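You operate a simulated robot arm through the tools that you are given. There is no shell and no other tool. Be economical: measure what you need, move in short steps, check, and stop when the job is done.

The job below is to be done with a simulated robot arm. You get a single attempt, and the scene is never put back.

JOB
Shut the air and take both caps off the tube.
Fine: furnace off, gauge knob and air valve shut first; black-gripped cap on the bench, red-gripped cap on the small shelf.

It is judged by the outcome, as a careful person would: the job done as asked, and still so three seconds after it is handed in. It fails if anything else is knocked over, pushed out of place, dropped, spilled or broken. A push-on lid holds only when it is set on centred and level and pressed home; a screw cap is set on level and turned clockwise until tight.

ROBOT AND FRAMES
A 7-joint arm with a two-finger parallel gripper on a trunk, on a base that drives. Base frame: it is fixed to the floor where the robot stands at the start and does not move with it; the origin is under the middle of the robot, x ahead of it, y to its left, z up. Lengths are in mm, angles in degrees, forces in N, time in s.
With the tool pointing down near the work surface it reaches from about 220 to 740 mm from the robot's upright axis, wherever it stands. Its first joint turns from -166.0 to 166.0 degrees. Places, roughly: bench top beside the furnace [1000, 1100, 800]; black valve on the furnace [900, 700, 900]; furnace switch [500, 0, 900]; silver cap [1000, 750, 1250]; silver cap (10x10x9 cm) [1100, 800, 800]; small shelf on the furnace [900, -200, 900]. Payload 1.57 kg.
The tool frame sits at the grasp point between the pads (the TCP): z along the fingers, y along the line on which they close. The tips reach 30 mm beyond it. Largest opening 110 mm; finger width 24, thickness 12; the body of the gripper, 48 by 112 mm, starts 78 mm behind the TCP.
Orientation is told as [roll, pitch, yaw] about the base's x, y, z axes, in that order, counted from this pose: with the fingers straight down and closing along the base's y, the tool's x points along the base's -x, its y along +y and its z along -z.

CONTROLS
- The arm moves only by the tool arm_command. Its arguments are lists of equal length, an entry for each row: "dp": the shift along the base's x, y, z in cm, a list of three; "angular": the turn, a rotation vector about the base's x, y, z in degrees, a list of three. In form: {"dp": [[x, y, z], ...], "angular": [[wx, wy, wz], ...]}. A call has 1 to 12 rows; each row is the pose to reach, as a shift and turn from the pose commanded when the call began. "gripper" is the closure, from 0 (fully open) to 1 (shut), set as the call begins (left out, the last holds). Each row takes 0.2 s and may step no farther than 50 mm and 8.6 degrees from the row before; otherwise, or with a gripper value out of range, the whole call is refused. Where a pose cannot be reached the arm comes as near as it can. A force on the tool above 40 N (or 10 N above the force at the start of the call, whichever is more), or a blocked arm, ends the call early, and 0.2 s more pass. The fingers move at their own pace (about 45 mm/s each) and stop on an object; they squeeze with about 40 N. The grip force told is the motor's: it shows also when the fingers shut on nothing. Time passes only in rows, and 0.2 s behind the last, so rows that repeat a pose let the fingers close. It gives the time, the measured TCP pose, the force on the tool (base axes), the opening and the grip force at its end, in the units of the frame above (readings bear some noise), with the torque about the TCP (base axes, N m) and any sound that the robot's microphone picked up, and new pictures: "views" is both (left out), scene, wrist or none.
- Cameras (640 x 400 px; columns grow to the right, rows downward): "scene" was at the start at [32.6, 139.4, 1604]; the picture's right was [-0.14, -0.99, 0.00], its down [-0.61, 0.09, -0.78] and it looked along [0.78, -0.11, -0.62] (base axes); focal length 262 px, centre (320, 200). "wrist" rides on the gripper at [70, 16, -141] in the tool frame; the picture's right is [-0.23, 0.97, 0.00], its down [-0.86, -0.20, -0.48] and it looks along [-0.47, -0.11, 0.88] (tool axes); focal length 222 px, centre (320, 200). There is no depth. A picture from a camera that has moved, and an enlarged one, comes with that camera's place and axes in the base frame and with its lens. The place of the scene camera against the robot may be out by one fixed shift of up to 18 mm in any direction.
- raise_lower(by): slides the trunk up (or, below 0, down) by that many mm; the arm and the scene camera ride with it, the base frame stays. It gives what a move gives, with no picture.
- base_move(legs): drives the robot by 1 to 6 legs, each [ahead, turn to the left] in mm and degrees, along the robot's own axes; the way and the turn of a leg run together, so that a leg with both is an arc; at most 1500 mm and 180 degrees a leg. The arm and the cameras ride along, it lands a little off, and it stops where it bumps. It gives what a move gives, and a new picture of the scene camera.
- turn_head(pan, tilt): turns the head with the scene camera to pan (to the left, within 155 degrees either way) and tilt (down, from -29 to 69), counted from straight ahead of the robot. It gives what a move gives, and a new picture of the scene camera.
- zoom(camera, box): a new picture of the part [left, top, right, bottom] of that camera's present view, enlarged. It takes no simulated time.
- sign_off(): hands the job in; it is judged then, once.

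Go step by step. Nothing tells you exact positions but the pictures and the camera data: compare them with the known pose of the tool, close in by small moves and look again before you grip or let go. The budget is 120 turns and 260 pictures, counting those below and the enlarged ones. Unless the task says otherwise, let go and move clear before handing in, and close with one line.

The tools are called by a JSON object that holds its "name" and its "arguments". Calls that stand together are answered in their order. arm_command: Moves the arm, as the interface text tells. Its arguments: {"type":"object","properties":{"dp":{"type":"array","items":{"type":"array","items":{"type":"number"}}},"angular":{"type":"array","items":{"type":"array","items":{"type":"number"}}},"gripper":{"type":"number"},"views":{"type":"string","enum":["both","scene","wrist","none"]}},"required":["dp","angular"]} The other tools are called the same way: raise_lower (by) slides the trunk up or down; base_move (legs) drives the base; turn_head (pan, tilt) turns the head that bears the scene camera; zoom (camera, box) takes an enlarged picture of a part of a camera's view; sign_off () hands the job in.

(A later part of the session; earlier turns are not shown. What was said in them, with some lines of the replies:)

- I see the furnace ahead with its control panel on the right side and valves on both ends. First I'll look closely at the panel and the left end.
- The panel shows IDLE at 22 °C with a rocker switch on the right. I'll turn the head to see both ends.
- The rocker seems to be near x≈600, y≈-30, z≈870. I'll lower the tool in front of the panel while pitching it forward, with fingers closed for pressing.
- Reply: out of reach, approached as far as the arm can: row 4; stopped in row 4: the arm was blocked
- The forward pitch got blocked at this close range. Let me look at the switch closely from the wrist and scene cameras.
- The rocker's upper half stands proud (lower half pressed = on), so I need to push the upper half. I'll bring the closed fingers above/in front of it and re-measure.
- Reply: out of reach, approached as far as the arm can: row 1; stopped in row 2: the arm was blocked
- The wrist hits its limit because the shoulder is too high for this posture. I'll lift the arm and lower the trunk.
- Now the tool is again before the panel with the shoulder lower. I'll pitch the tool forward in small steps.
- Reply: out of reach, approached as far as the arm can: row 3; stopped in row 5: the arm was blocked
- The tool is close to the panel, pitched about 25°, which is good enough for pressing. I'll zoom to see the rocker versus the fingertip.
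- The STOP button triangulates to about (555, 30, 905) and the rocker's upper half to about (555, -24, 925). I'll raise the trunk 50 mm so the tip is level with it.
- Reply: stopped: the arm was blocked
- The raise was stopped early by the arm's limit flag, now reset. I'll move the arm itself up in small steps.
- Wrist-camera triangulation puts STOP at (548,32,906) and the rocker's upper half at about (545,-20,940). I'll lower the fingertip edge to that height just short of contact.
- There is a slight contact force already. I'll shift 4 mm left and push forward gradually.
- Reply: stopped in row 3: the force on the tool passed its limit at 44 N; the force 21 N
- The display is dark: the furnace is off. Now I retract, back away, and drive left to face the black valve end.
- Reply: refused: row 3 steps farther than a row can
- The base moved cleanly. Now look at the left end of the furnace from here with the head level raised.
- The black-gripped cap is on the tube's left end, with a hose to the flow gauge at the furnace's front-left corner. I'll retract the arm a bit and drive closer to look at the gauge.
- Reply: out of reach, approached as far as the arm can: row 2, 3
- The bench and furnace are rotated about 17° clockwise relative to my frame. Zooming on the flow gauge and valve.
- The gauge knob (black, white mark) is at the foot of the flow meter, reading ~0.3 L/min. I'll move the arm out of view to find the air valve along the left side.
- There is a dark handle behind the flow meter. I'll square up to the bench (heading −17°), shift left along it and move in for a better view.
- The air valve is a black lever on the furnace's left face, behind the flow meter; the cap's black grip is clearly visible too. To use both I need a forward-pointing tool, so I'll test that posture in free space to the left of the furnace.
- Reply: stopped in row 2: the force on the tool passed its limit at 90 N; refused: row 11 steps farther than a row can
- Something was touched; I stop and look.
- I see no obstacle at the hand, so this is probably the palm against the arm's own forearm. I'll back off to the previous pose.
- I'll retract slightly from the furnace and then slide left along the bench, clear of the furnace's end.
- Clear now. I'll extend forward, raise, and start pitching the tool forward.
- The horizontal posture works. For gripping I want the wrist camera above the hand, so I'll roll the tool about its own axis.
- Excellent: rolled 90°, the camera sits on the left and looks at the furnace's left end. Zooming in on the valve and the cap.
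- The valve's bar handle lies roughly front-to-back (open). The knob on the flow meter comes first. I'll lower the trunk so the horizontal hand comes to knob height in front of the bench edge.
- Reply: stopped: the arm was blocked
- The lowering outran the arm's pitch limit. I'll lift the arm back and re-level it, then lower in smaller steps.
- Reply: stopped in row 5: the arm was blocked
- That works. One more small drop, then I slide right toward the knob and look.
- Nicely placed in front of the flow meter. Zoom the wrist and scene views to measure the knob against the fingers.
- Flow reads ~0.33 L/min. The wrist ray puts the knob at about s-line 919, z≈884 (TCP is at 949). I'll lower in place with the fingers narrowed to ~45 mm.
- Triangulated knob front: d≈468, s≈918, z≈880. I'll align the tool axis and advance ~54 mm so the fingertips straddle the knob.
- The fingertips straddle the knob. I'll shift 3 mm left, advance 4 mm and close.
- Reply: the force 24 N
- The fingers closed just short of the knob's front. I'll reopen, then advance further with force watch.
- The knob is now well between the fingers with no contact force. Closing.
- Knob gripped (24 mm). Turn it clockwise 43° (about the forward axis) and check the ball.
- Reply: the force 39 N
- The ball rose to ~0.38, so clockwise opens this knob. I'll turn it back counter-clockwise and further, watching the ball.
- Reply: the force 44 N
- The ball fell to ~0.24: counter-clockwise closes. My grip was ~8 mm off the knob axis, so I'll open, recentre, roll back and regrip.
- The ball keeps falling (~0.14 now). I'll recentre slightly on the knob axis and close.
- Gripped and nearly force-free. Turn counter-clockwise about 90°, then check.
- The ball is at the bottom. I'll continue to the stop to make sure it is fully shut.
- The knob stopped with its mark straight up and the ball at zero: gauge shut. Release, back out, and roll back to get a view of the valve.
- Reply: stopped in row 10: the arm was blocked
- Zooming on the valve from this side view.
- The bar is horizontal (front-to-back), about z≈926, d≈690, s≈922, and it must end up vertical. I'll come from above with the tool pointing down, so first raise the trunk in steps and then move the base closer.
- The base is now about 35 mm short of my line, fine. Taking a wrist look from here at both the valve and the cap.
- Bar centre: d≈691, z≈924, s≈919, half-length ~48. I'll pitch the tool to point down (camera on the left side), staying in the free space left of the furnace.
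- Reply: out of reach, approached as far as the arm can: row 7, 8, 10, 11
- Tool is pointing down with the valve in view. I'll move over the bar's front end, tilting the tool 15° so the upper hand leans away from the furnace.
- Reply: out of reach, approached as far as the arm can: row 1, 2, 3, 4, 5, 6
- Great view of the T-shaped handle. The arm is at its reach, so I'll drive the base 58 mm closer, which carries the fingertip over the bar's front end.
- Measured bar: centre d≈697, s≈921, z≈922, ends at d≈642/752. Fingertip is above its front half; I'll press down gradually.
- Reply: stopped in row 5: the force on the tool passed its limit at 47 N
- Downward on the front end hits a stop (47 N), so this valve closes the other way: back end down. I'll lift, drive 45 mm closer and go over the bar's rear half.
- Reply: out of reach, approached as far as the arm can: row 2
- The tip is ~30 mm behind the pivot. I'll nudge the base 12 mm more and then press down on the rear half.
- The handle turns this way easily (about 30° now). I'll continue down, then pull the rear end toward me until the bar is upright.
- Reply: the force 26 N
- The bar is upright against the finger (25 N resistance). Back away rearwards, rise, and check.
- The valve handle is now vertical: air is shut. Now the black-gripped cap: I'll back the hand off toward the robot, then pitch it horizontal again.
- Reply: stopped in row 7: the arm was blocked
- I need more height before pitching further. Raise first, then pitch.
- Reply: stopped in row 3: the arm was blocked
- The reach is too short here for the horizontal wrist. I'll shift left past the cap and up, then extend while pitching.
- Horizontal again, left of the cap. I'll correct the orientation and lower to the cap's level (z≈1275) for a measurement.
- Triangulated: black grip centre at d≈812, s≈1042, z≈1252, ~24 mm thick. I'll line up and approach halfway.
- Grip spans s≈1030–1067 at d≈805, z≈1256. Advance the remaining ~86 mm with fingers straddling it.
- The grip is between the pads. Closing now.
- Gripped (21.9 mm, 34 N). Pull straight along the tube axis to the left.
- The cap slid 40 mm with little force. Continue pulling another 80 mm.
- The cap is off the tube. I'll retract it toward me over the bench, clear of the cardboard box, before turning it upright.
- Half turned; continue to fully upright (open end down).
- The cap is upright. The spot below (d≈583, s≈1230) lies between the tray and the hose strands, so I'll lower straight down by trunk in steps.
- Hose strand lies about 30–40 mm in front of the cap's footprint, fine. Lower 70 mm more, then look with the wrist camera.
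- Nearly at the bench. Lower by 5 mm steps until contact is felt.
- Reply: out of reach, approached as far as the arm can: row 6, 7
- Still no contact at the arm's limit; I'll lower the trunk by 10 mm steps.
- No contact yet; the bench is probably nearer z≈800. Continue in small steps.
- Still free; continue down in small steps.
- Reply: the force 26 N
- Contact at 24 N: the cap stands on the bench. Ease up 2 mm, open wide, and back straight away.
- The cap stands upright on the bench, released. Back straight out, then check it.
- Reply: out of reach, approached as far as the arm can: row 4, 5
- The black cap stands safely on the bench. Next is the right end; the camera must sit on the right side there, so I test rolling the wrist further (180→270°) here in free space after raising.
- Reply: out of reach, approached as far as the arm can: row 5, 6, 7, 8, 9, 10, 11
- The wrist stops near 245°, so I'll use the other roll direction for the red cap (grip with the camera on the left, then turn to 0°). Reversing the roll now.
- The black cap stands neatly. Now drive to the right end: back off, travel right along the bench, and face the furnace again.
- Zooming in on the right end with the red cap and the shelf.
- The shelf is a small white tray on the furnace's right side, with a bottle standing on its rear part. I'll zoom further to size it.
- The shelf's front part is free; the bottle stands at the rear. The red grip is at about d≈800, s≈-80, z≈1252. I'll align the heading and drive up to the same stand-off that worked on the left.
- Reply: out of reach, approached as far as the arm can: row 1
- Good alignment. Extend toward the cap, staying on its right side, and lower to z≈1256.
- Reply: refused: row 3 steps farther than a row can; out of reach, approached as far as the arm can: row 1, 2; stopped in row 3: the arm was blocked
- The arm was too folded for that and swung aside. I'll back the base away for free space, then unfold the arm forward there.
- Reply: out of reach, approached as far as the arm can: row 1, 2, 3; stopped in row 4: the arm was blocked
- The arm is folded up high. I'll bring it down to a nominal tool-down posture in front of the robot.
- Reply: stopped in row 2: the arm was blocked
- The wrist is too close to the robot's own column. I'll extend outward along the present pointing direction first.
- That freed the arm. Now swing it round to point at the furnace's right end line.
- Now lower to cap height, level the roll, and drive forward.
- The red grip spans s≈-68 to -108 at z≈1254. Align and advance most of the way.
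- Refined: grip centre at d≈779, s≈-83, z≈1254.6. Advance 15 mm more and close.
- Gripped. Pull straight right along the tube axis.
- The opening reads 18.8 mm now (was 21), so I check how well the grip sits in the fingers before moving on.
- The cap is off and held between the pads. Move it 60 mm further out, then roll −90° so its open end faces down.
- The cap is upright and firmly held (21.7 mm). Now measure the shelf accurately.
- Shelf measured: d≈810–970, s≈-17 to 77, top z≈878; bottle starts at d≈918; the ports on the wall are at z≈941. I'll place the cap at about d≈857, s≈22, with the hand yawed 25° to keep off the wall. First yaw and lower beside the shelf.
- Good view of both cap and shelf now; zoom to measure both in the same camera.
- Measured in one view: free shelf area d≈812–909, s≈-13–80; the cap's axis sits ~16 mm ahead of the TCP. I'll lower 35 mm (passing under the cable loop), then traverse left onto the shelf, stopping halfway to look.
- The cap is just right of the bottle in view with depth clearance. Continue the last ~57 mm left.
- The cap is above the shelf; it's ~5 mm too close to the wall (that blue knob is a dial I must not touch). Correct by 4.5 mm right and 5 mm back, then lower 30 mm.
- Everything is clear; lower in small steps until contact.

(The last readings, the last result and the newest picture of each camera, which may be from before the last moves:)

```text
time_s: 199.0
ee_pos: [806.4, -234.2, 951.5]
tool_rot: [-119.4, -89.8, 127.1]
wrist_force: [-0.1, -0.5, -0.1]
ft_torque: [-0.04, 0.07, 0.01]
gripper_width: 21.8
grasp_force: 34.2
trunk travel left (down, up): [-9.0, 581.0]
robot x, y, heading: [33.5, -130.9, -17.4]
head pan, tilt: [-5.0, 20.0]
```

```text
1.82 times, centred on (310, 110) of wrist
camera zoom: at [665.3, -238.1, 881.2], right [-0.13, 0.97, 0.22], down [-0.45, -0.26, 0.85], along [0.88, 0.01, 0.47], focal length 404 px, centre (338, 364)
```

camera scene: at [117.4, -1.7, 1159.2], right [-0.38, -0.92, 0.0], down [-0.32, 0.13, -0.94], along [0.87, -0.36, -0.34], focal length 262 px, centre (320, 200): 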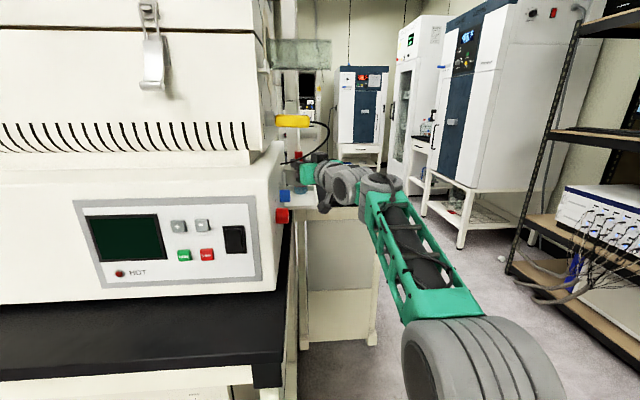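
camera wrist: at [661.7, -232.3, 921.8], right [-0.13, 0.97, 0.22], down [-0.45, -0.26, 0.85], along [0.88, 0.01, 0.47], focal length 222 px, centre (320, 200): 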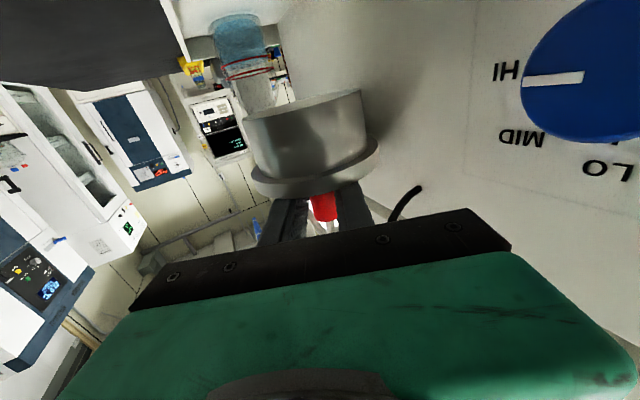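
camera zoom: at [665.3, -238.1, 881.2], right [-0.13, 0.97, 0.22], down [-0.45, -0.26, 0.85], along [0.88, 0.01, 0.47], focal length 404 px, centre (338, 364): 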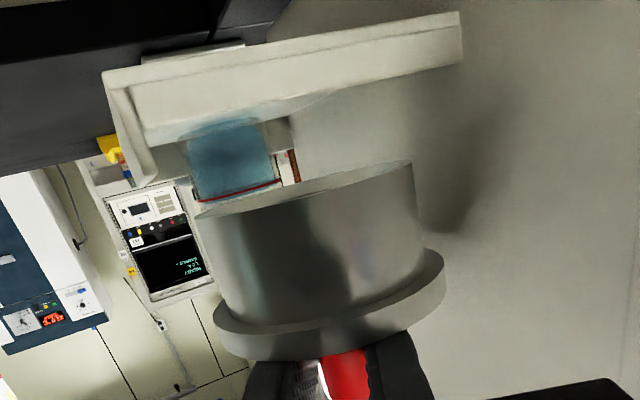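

By the wrist camera (level with the shelf) there is about 17 mm left. Lower 8 mm by trunk, then 3 mm arm steps until contact.

{"name": "raise_lower", "arguments": {"by": -8}}

{"name": "arm_command", "arguments": {"dp": [[0, 0, -0.3], [0, 0, -0.6], [0, 0, -0.9], [0, 0, -1.2]], "angular": [[0, 0, 0], [0, 0, 0], [0, 0, 0], [0, 0, 0]], "views": "wrist"}}

{"name": "zoom", "arguments": {"camera": "wrist", "box": [160, 0, 460, 220]}}

```text
time_s: 199.6
ee_pos: [807.5, -234.0, 943.7]
tool_rot: [-119.7, -89.8, 127.4]
wrist_force: [-0.2, -0.7, 0.7]
ft_torque: [0.0, 0.07, 0.01]
gripper_width: 21.7
grasp_force: 34.6
trunk travel left (down, up): [-1.0, 589.0]
robot x, y, heading: [34.1, -127.7, -17.4]
head pan, tilt: [-5.0, 20.0]
```

```text
time_s: 200.6
ee_pos: [807.7, -233.7, 930.9]
tool_rot: [-116.4, -89.9, 124.2]
wrist_force: [0.1, 1.0, 0.8]
ft_torque: [-0.02, 0.06, -0.02]
gripper_width: 21.7
grasp_force: 34.3
trunk travel left (down, up): [-1.0, 589.0]
robot x, y, heading: [32.7, -126.2, -17.5]
head pan, tilt: [-5.0, 20.0]
camera wrist: at [665.6, -238.1, 861.1], right [-0.13, 0.97, 0.22], down [-0.45, -0.26, 0.85], along [0.88, 0.01, 0.47], focal length 222 px, centre (320, 200)
```

wrist: 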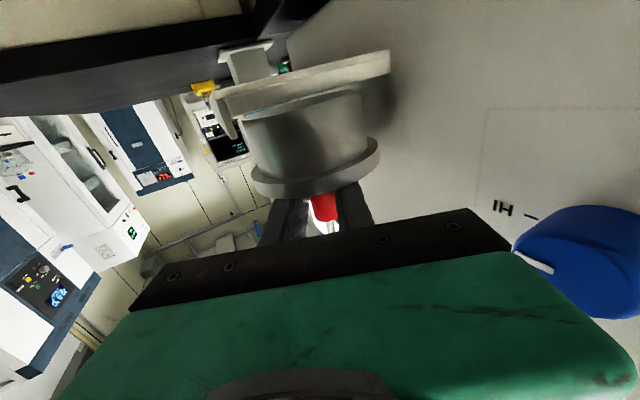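

```text
1.82 times, centred on (310, 110) of wrist
camera zoom: at [665.6, -238.1, 861.1], right [-0.13, 0.97, 0.22], down [-0.45, -0.26, 0.85], along [0.88, 0.01, 0.47], focal length 404 px, centre (338, 364)
```

zoom: 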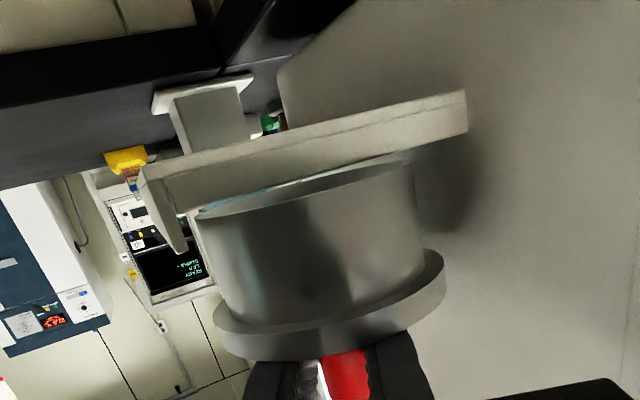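

Almost touching; continue in 3 mm steps until force shows.

{"name": "arm_command", "arguments": {"dp": [[0, 0, -0.2], [0, 0, -0.4], [0, 0, -0.6], [0, 0, -0.8]], "angular": [[0, 0, 0], [0, 0, 0], [0, 0, 0], [0, 0, 0]], "views": "none"}}

{"name": "zoom", "arguments": {"camera": "wrist", "box": [160, 0, 460, 220]}}

```text
time_s: 201.6
ee_pos: [806.1, -233.8, 926.9]
tool_rot: [-147.5, -89.4, 155.2]
wrist_force: [4.3, -0.8, 9.1]
ft_torque: [-0.24, -0.02, 0.06]
gripper_width: 21.8
grasp_force: 35.1
trunk travel left (down, up): [-1.0, 589.0]
robot x, y, heading: [37.1, -129.0, -17.3]
head pan, tilt: [-5.0, 20.0]
```

```text
1.82 times, centred on (310, 110) of wrist
camera zoom: at [664.3, -237.9, 856.0], right [-0.13, 0.97, 0.22], down [-0.46, -0.26, 0.85], along [0.88, 0.01, 0.47], focal length 404 px, centre (338, 364)
```

zoom: 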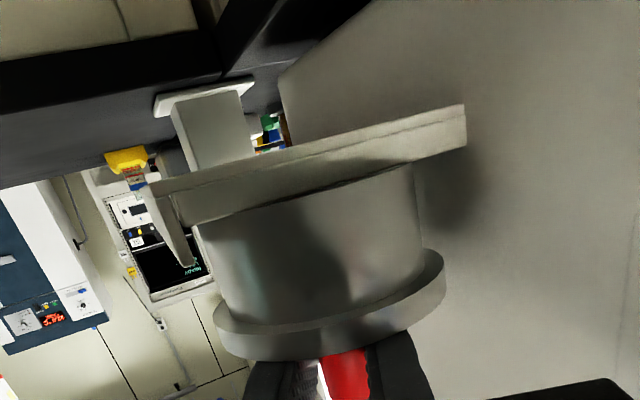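

Contact: the cap is seated on the shelf. Press 2 mm for level seating, then open the fingers only to ~38 mm.

{"name": "arm_command", "arguments": {"dp": [[0, 0, -0.2], [0, 0, -0.2]], "angular": [[0, 0, 0], [0, 0, 0]], "views": "none"}}

{"name": "arm_command", "arguments": {"dp": [[0, 0, 0.1], [0, 0, 0.2], [0, 0, 0.2], [0, 0, 0.2]], "angular": [[0, 0, 0], [0, 0, 0], [0, 0, 0], [0, 0, 0]], "gripper": 0.65, "views": "wrist"}}

{"name": "zoom", "arguments": {"camera": "wrist", "box": [160, 0, 460, 220]}}

{"name": "zoom", "arguments": {"camera": "scene", "box": [260, 120, 360, 200]}}

```text
time_s: 202.2
ee_pos: [804.6, -234.3, 927.3]
tool_rot: [-151.7, -89.3, 159.4]
wrist_force: [9.0, -1.4, 23.2]
ft_torque: [-0.06, -0.33, -0.01]
gripper_width: 21.8
grasp_force: 34.4
trunk travel left (down, up): [-1.0, 589.0]
robot x, y, heading: [33.0, -127.2, -17.4]
head pan, tilt: [-5.0, 20.0]
```

```text
time_s: 203.2
ee_pos: [804.5, -233.8, 926.3]
tool_rot: [-146.6, -89.5, 154.4]
wrist_force: [-1.3, 0.5, 23.7]
ft_torque: [0.05, 0.29, -0.01]
gripper_width: 28.1
grasp_force: 0.0
trunk travel left (down, up): [-1.0, 589.0]
robot x, y, heading: [35.1, -129.1, -17.5]
head pan, tilt: [-5.0, 20.0]
camera wrist: at [663.4, -237.5, 855.9], right [-0.13, 0.97, 0.22], down [-0.45, -0.26, 0.85], along [0.88, 0.01, 0.47], focal length 222 px, centre (320, 200)
```

wrist: 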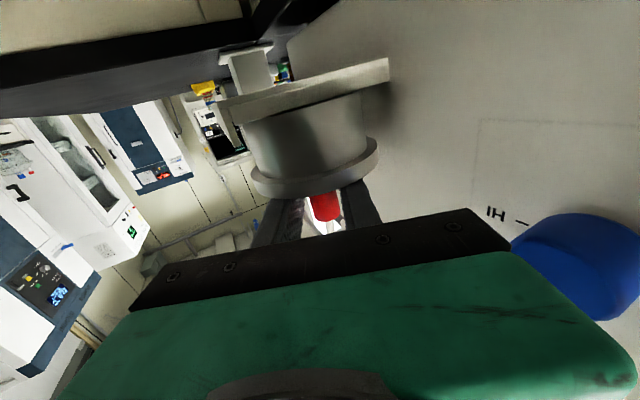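

```text
1.82 times, centred on (310, 110) of wrist
camera zoom: at [663.4, -237.5, 855.9], right [-0.13, 0.97, 0.22], down [-0.45, -0.26, 0.85], along [0.88, 0.01, 0.47], focal length 404 px, centre (338, 364)
```

zoom: 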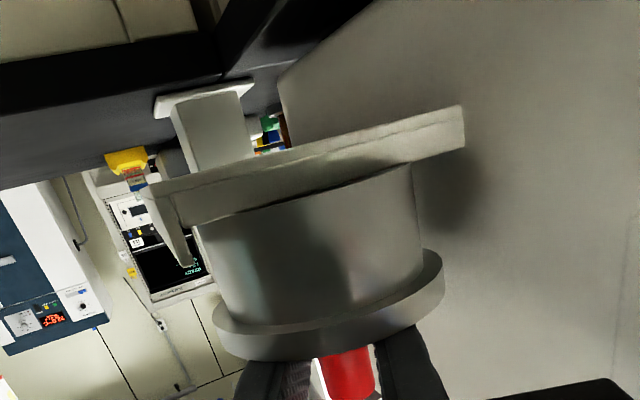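

```text
5.00 times, centred on (310, 160) of scene
camera zoom: at [115.4, -1.2, 1114.3], right [-0.38, -0.92, 0.0], down [-0.31, 0.13, -0.94], along [0.87, -0.36, -0.34], focal length 1310 px, centre (370, 400)
```

zoom: 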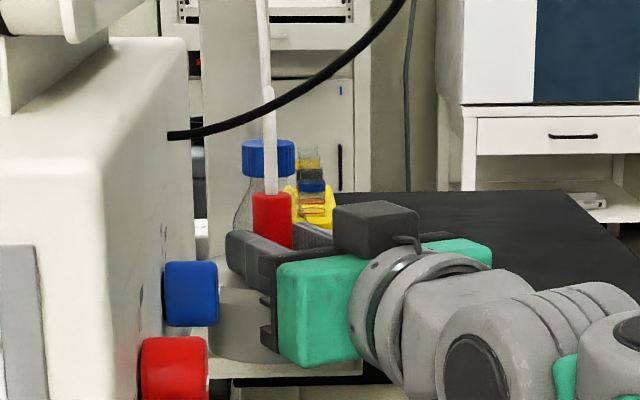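

The fingers rest on the flange (24 N). I'll raise 6 mm to unload, then back out along the tool axis.

{"name": "arm_command", "arguments": {"dp": [[0, 0, 0.3], [0, 0, 0.6], [0, 0, 0.9], [0, 0, 0.9]], "angular": [[0, 0, 0], [0, 0, 0], [0, 0, 0], [0, 0, 0]], "views": "none"}}

{"name": "zoom", "arguments": {"camera": "wrist", "box": [160, 0, 460, 220]}}

```text
time_s: 204.2
ee_pos: [807.9, -233.0, 929.6]
tool_rot: [-47.3, -89.8, 55.1]
wrist_force: [0.2, -0.4, 0.1]
ft_torque: [-0.01, 0.0, 0.01]
gripper_width: 38.3
grasp_force: 0.1
trunk travel left (down, up): [-1.0, 589.0]
robot x, y, heading: [33.1, -127.4, -17.2]
head pan, tilt: [-5.0, 20.0]
```

```text
1.82 times, centred on (310, 110) of wrist
camera zoom: at [665.7, -237.4, 860.4], right [-0.13, 0.97, 0.23], down [-0.45, -0.26, 0.86], along [0.89, 0.01, 0.46], focal length 404 px, centre (338, 364)
```

zoom: 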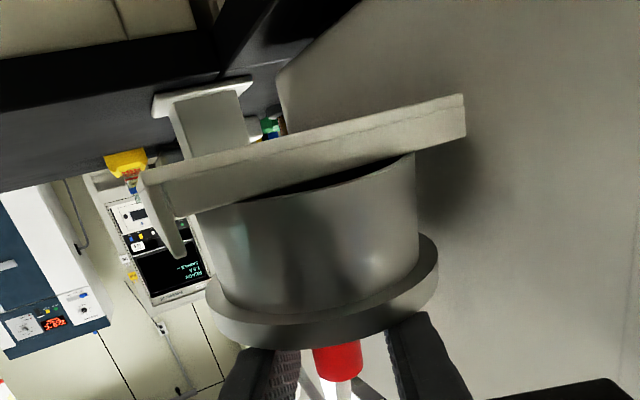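

Free of force. Back straight out along the tool axis.

{"name": "arm_command", "arguments": {"dp": [[-1.5, -0.2, 0.1], [-4, -0.6, 0.1], [-7, -1.2, 0.1], [-10.5, -2.5, 0.1], [-13, -4.5, 0.1]], "angular": [[0, 0, 0], [0, 0, 0], [0, 0, 0], [0, 0, 0], [0, 0, 0]], "views": "both"}}

{"name": "zoom", "arguments": {"camera": "scene", "box": [260, 120, 360, 200]}}

```text
time_s: 205.4
ee_pos: [676.5, -279.9, 933.4]
tool_rot: [-122.1, -89.8, 129.9]
wrist_force: [-0.5, -0.3, -0.6]
ft_torque: [-0.01, -0.01, 0.02]
gripper_width: 38.4
grasp_force: 0.1
trunk travel left (down, up): [-1.0, 589.0]
robot x, y, heading: [33.4, -126.0, -17.3]
head pan, tilt: [-5.0, 20.0]
camera scene: at [117.5, -1.5, 1114.1], right [-0.38, -0.92, 0.0], down [-0.32, 0.13, -0.94], along [0.87, -0.36, -0.34], focal length 262 px, centre (320, 200)
camera wrist: at [535.2, -284.0, 863.9], right [-0.13, 0.97, 0.22], down [-0.45, -0.26, 0.85], along [0.88, 0.01, 0.47], focal length 222 px, centre (320, 200)
```

scene: 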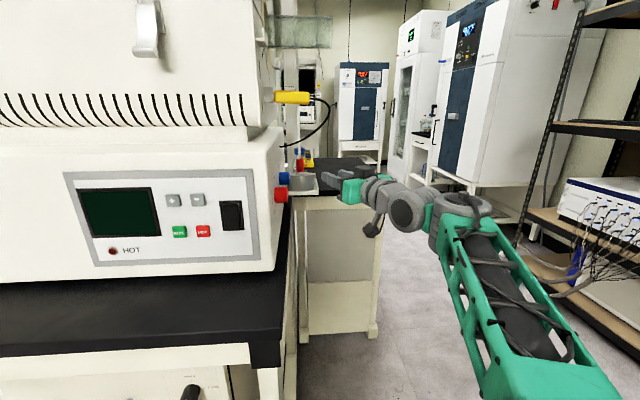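
wrist: 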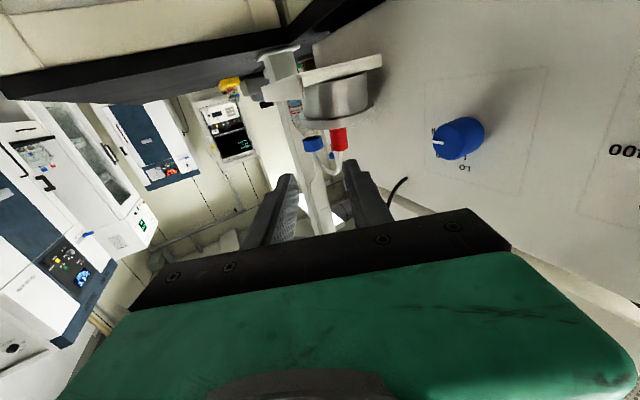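

```text
5.00 times, centred on (310, 160) of scene
camera zoom: at [117.5, -1.5, 1114.1], right [-0.38, -0.92, 0.0], down [-0.32, 0.13, -0.94], along [0.87, -0.36, -0.34], focal length 1310 px, centre (370, 400)
```

zoom: 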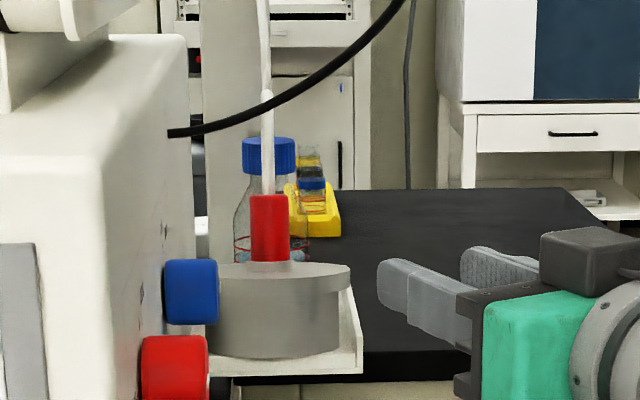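

The red cap stands upright on the shelf, bottle undisturbed. I'll back the robot clear and take a last look.

{"name": "base_move", "arguments": {"legs": [[-300, 0]]}}

{"name": "raise_lower", "arguments": {"by": 100}}

{"name": "turn_head", "arguments": {"pan": 12, "tilt": 20}}

{"name": "zoom", "arguments": {"camera": "scene", "box": [0, 100, 440, 300]}}

```text
time_s: 207.5
ee_pos: [388.8, -190.3, 934.1]
tool_rot: [-123.9, -89.7, 131.7]
wrist_force: [0.0, 0.6, 0.8]
ft_torque: [0.01, 0.0, 0.0]
gripper_width: 38.7
grasp_force: 0.1
trunk travel left (down, up): [-1.0, 589.0]
robot x, y, heading: [-255.4, -36.6, -17.2]
head pan, tilt: [-5.0, 20.0]
camera scene: at [-171.7, 88.8, 1114.2], right [-0.38, -0.92, 0.0], down [-0.32, 0.13, -0.94], along [0.87, -0.36, -0.34], focal length 262 px, centre (320, 200)
```

scene: 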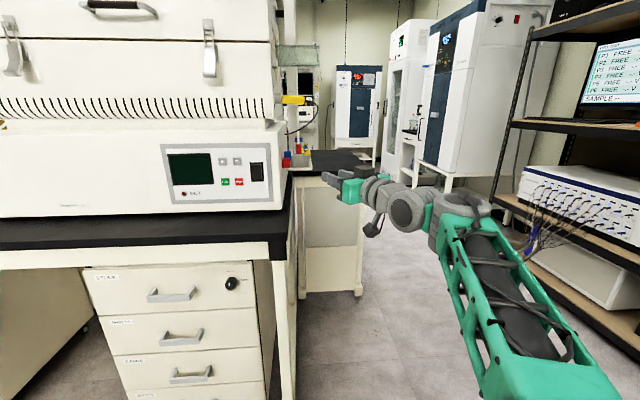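

```text
time_s: 208.8
ee_pos: [386.9, -188.7, 1035.4]
tool_rot: [-123.1, -89.8, 130.9]
wrist_force: [-0.4, -0.4, -0.7]
ft_torque: [0.0, 0.01, 0.0]
gripper_width: 38.6
grasp_force: 0.0
trunk travel left (down, up): [-101.0, 489.0]
robot x, y, heading: [-251.8, -39.3, -17.3]
head pan, tilt: [-5.0, 20.0]
```

```text
time_s: 209.6
ee_pos: [387.3, -190.6, 1034.6]
tool_rot: [-123.9, -89.8, 131.6]
wrist_force: [-0.5, -0.1, 0.1]
ft_torque: [0.02, -0.01, 0.0]
gripper_width: 38.3
grasp_force: 0.0
trunk travel left (down, up): [-101.0, 489.0]
robot x, y, heading: [-252.5, -39.3, -17.5]
head pan, tilt: [12.0, 20.0]
camera scene: at [-165.1, 115.4, 1214.2], right [-0.09, -1.0, 0.0], down [-0.34, 0.03, -0.94], along [0.94, -0.09, -0.34], focal length 262 px, centre (320, 200)
```

scene: 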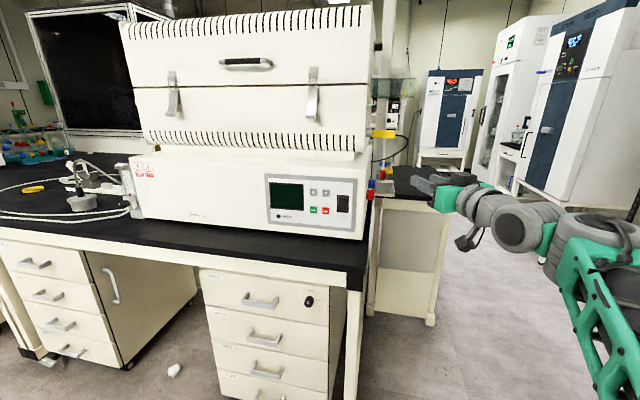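

```text
1.45 times, centred on (220, 200) of scene
camera zoom: at [-165.1, 115.4, 1214.2], right [-0.09, -1.0, 0.0], down [-0.34, 0.03, -0.94], along [0.94, -0.09, -0.34], focal length 381 px, centre (466, 200)
```

zoom: 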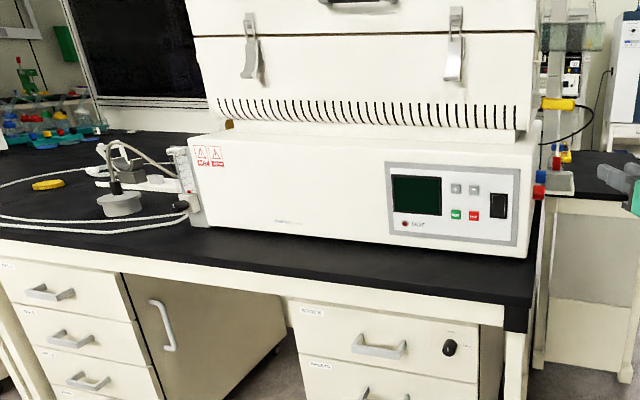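

The furnace display is dark, both caps are off the tube and standing where they were asked to go, and the robot is clear. I'm handing the job in.

{"name": "sign_off", "arguments": {}}

```text
The job is handed in.
```

The furnace is off, the gauge knob and air valve are shut, the black-gripped cap is on the bench and the red-gripped cap is on the small shelf.
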